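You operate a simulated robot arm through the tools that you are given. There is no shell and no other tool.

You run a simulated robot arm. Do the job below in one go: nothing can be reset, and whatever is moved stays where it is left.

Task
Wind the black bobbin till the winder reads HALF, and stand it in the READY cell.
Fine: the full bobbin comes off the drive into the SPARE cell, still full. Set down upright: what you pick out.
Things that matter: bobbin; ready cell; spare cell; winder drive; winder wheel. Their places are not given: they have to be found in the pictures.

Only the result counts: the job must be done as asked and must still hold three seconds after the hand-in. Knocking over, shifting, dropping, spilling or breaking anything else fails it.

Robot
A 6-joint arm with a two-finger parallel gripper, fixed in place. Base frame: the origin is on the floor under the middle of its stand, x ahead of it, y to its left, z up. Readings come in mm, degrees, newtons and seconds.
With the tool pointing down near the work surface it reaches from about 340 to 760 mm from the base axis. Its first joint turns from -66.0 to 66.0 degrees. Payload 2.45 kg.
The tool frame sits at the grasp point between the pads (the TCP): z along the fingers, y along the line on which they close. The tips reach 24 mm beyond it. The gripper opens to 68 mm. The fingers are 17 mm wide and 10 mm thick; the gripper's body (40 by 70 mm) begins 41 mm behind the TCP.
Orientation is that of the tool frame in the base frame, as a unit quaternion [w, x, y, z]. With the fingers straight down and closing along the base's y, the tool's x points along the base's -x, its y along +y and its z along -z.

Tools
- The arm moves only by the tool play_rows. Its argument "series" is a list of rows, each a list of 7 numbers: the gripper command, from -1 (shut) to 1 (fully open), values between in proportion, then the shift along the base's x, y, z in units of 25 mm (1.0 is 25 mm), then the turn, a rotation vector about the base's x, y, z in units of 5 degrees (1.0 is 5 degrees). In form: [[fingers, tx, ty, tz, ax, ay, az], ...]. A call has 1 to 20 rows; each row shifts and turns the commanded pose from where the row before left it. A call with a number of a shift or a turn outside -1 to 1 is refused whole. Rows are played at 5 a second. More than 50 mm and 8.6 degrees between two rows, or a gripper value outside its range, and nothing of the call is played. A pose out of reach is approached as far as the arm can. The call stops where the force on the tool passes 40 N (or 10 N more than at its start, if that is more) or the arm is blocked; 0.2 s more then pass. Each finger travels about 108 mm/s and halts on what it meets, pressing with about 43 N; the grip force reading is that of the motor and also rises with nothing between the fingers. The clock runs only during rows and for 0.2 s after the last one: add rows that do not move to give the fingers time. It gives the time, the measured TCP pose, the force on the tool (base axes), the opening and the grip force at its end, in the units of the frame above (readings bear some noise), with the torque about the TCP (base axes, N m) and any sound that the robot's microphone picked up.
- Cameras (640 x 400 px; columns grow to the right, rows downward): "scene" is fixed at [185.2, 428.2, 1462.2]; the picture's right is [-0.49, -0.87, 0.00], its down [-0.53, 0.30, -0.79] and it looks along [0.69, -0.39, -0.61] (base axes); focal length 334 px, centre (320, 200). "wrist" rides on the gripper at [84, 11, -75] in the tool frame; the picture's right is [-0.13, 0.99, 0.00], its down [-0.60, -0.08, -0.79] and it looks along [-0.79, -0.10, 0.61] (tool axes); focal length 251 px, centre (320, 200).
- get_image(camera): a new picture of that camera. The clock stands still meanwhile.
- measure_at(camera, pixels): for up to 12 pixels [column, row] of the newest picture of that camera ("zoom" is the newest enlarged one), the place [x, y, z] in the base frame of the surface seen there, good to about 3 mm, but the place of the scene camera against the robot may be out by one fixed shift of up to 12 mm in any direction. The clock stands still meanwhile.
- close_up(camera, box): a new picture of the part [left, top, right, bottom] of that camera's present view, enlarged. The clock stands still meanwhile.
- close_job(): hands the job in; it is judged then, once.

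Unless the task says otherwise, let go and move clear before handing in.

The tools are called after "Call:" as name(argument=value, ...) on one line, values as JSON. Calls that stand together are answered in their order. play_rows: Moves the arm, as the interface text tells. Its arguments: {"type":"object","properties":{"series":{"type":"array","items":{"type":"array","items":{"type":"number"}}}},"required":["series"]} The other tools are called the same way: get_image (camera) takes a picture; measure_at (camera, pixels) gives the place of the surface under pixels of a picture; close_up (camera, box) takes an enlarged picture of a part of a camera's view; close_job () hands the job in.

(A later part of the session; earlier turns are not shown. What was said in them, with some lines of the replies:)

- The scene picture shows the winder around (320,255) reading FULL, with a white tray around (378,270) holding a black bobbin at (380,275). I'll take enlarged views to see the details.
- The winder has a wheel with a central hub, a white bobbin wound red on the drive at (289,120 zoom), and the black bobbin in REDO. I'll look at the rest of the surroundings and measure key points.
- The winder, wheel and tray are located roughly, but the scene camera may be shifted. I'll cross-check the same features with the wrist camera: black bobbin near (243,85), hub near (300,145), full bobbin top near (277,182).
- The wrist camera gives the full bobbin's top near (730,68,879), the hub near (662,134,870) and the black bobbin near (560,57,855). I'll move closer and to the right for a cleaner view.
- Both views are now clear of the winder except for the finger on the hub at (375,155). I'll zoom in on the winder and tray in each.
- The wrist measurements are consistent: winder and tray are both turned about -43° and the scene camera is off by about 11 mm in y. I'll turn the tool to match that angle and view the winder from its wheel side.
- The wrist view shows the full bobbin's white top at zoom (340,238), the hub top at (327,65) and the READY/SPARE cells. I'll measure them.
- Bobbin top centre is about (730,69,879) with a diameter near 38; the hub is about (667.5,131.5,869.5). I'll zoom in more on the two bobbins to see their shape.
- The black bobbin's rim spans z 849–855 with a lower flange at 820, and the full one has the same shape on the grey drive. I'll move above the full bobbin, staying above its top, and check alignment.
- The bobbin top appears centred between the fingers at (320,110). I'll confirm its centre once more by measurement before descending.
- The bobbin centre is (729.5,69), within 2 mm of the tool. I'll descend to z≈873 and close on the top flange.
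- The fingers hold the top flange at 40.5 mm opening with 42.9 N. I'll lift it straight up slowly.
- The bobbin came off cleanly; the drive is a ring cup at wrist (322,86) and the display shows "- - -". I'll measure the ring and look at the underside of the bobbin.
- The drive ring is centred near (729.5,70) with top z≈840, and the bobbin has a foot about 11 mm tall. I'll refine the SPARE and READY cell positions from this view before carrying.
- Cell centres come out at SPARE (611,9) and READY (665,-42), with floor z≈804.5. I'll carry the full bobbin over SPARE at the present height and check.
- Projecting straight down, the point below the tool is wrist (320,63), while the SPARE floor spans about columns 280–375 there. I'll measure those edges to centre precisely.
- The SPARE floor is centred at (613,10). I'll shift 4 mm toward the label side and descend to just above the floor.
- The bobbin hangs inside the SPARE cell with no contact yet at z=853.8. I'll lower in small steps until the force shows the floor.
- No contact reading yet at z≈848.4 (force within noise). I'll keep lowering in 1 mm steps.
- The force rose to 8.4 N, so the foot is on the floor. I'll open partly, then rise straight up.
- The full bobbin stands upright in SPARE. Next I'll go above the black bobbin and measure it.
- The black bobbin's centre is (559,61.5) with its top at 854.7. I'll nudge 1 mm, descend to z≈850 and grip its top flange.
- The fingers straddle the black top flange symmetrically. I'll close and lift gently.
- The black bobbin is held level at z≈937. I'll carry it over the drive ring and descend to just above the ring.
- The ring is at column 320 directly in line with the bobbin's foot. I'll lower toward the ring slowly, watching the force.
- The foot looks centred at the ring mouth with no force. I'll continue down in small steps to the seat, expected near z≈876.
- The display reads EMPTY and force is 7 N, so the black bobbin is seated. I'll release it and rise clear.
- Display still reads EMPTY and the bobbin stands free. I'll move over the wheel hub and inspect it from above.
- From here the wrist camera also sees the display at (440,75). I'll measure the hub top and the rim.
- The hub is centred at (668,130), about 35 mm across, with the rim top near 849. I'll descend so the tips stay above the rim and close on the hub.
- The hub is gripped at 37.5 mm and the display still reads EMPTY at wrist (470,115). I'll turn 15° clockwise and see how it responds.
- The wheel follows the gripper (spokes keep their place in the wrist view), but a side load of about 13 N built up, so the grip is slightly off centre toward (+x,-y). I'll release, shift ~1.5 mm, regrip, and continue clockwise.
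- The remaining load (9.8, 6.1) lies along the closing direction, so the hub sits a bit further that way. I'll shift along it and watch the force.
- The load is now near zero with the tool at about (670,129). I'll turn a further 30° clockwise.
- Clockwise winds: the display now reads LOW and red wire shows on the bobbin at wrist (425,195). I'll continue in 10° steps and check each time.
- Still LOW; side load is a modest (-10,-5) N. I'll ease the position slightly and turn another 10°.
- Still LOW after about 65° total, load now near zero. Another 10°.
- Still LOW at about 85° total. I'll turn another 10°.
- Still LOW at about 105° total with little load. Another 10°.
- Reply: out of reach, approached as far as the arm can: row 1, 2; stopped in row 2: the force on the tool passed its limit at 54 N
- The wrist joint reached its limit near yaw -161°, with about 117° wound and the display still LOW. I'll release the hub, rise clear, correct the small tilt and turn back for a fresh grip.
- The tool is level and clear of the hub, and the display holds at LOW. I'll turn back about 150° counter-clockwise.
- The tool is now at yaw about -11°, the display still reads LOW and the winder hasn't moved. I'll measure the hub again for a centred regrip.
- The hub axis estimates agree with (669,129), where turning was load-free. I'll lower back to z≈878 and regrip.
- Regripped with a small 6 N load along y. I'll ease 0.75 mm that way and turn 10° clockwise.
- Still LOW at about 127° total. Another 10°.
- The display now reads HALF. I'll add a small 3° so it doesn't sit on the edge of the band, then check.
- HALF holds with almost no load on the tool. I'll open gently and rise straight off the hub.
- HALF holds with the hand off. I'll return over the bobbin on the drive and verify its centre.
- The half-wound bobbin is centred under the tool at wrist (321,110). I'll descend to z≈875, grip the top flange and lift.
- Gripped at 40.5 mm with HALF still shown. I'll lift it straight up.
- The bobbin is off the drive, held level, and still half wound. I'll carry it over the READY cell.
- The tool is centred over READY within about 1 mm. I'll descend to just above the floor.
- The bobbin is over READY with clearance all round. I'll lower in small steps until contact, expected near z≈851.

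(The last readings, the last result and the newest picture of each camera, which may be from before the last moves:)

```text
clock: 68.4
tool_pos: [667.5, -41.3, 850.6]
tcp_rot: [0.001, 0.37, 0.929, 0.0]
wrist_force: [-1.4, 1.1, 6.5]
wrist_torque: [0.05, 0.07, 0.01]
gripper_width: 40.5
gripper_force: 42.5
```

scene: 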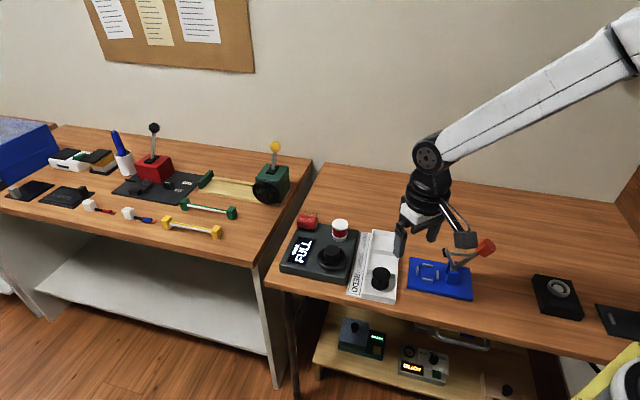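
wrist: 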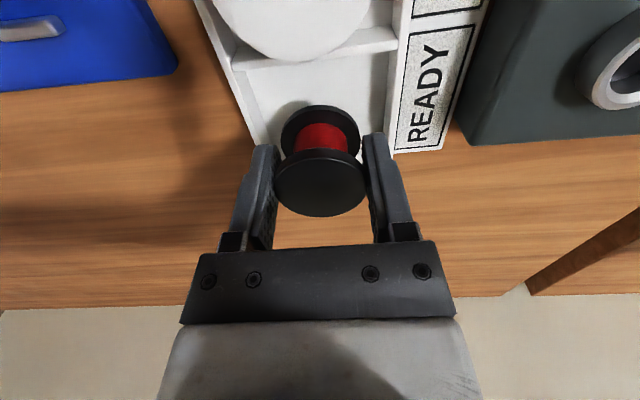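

Force rose to 6.5 N: the foot is on the READY floor. I'll open partly and rise straight up.

Call:
play_rows(series=[[-1, 0, 0, 0.02, 0, 0, 0], [0.5, 0, 0, 0, 0, 0, 0], [0.5, 0, 0, 0, 0, 0, 0], [0.5, 0, 0, 0.2, 0, 0, 0], [0.5, 0, 0, 0.6, 0, 0, 0], [0.5, 0, 0, 0.8, 0, 0, 0], [0.5, 0, 0, 0.8, 0, 0, 0], [1, 0, 0, 0.8, 0, 0, 0], [1, 0, 0, 0.8, 0, 0, 0], [1, 0, 0, 0.8, 0, 0, 0], [1, 0, 0, 0.8, 0, 0, 0], [1, 0, 0, 0, 0, 0, 0]])

Call:
get_image(camera="wrist")

Call:
get_image(camera="scene")

Call:
close_up(camera="scene", box=[290, 200, 410, 300])

```text
clock: 71.0
tool_pos: [667.2, -41.0, 990.3]
tcp_rot: [0.0, 0.368, 0.93, -0.001]
wrist_force: [0.8, -0.1, -0.3]
wrist_torque: [-0.02, -0.02, 0.0]
gripper_width: 68.2
gripper_force: 0.1
```

```text
taken
```

wrist: 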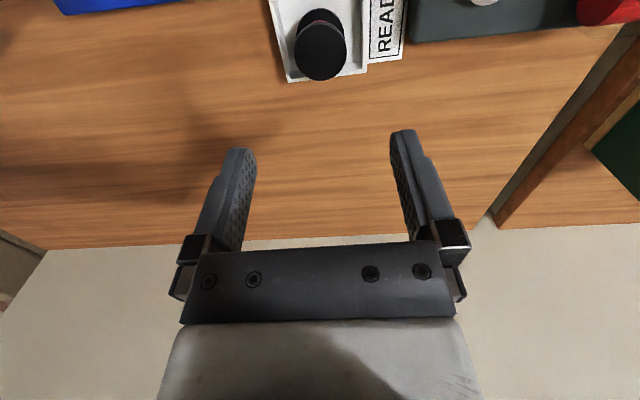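

```text
taken
```

scene: 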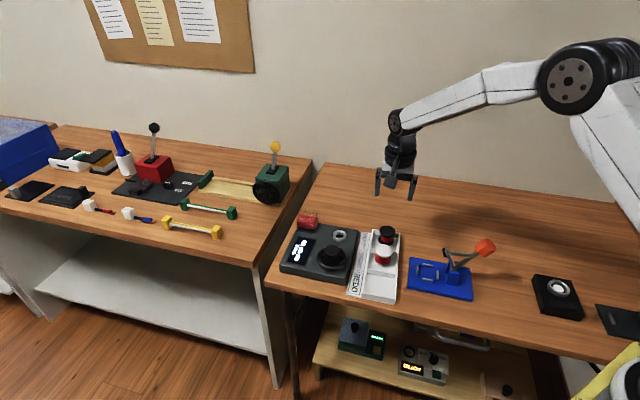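

```text
4.00 times, centred on (350, 250) of scene
```

zoom: 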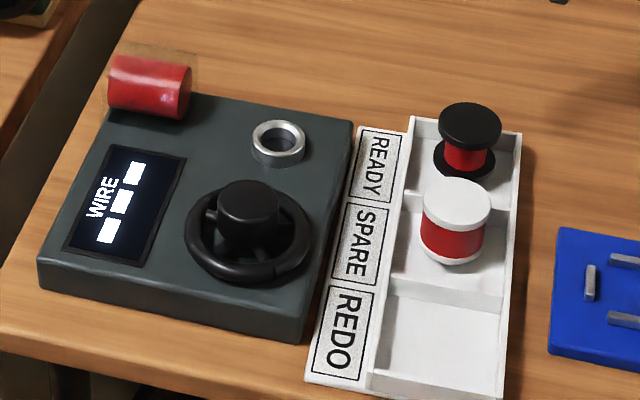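

The half-wound black bobbin stands upright in READY at zoom (467,145). The full one stands in SPARE at (455,220), the winder and tray haven't moved, and the gripper is clear and empty. I'll hand the job in.

Call:
close_job()

```text
The job is handed in.
```

The black bobbin is wound to HALF and standing upright in the READY cell. The full bobbin is upright in the SPARE cell, still full.

- **Winding:** the winder read HALF while the bobbin was on the drive, and it held after I let go of the wheel.
- **Surroundings:** the last pictures show the winder and tray where they were and nothing knocked over.
- **Force stop:** part-way through winding, the wrist reached its turning limit. One move stopped at 54 N while the gripper was on the wheel. I let go, gripped the wheel again and carried on, and saw no sign that the winder had shifted.

The job is handed in, but the tool gave no verdict on the result.
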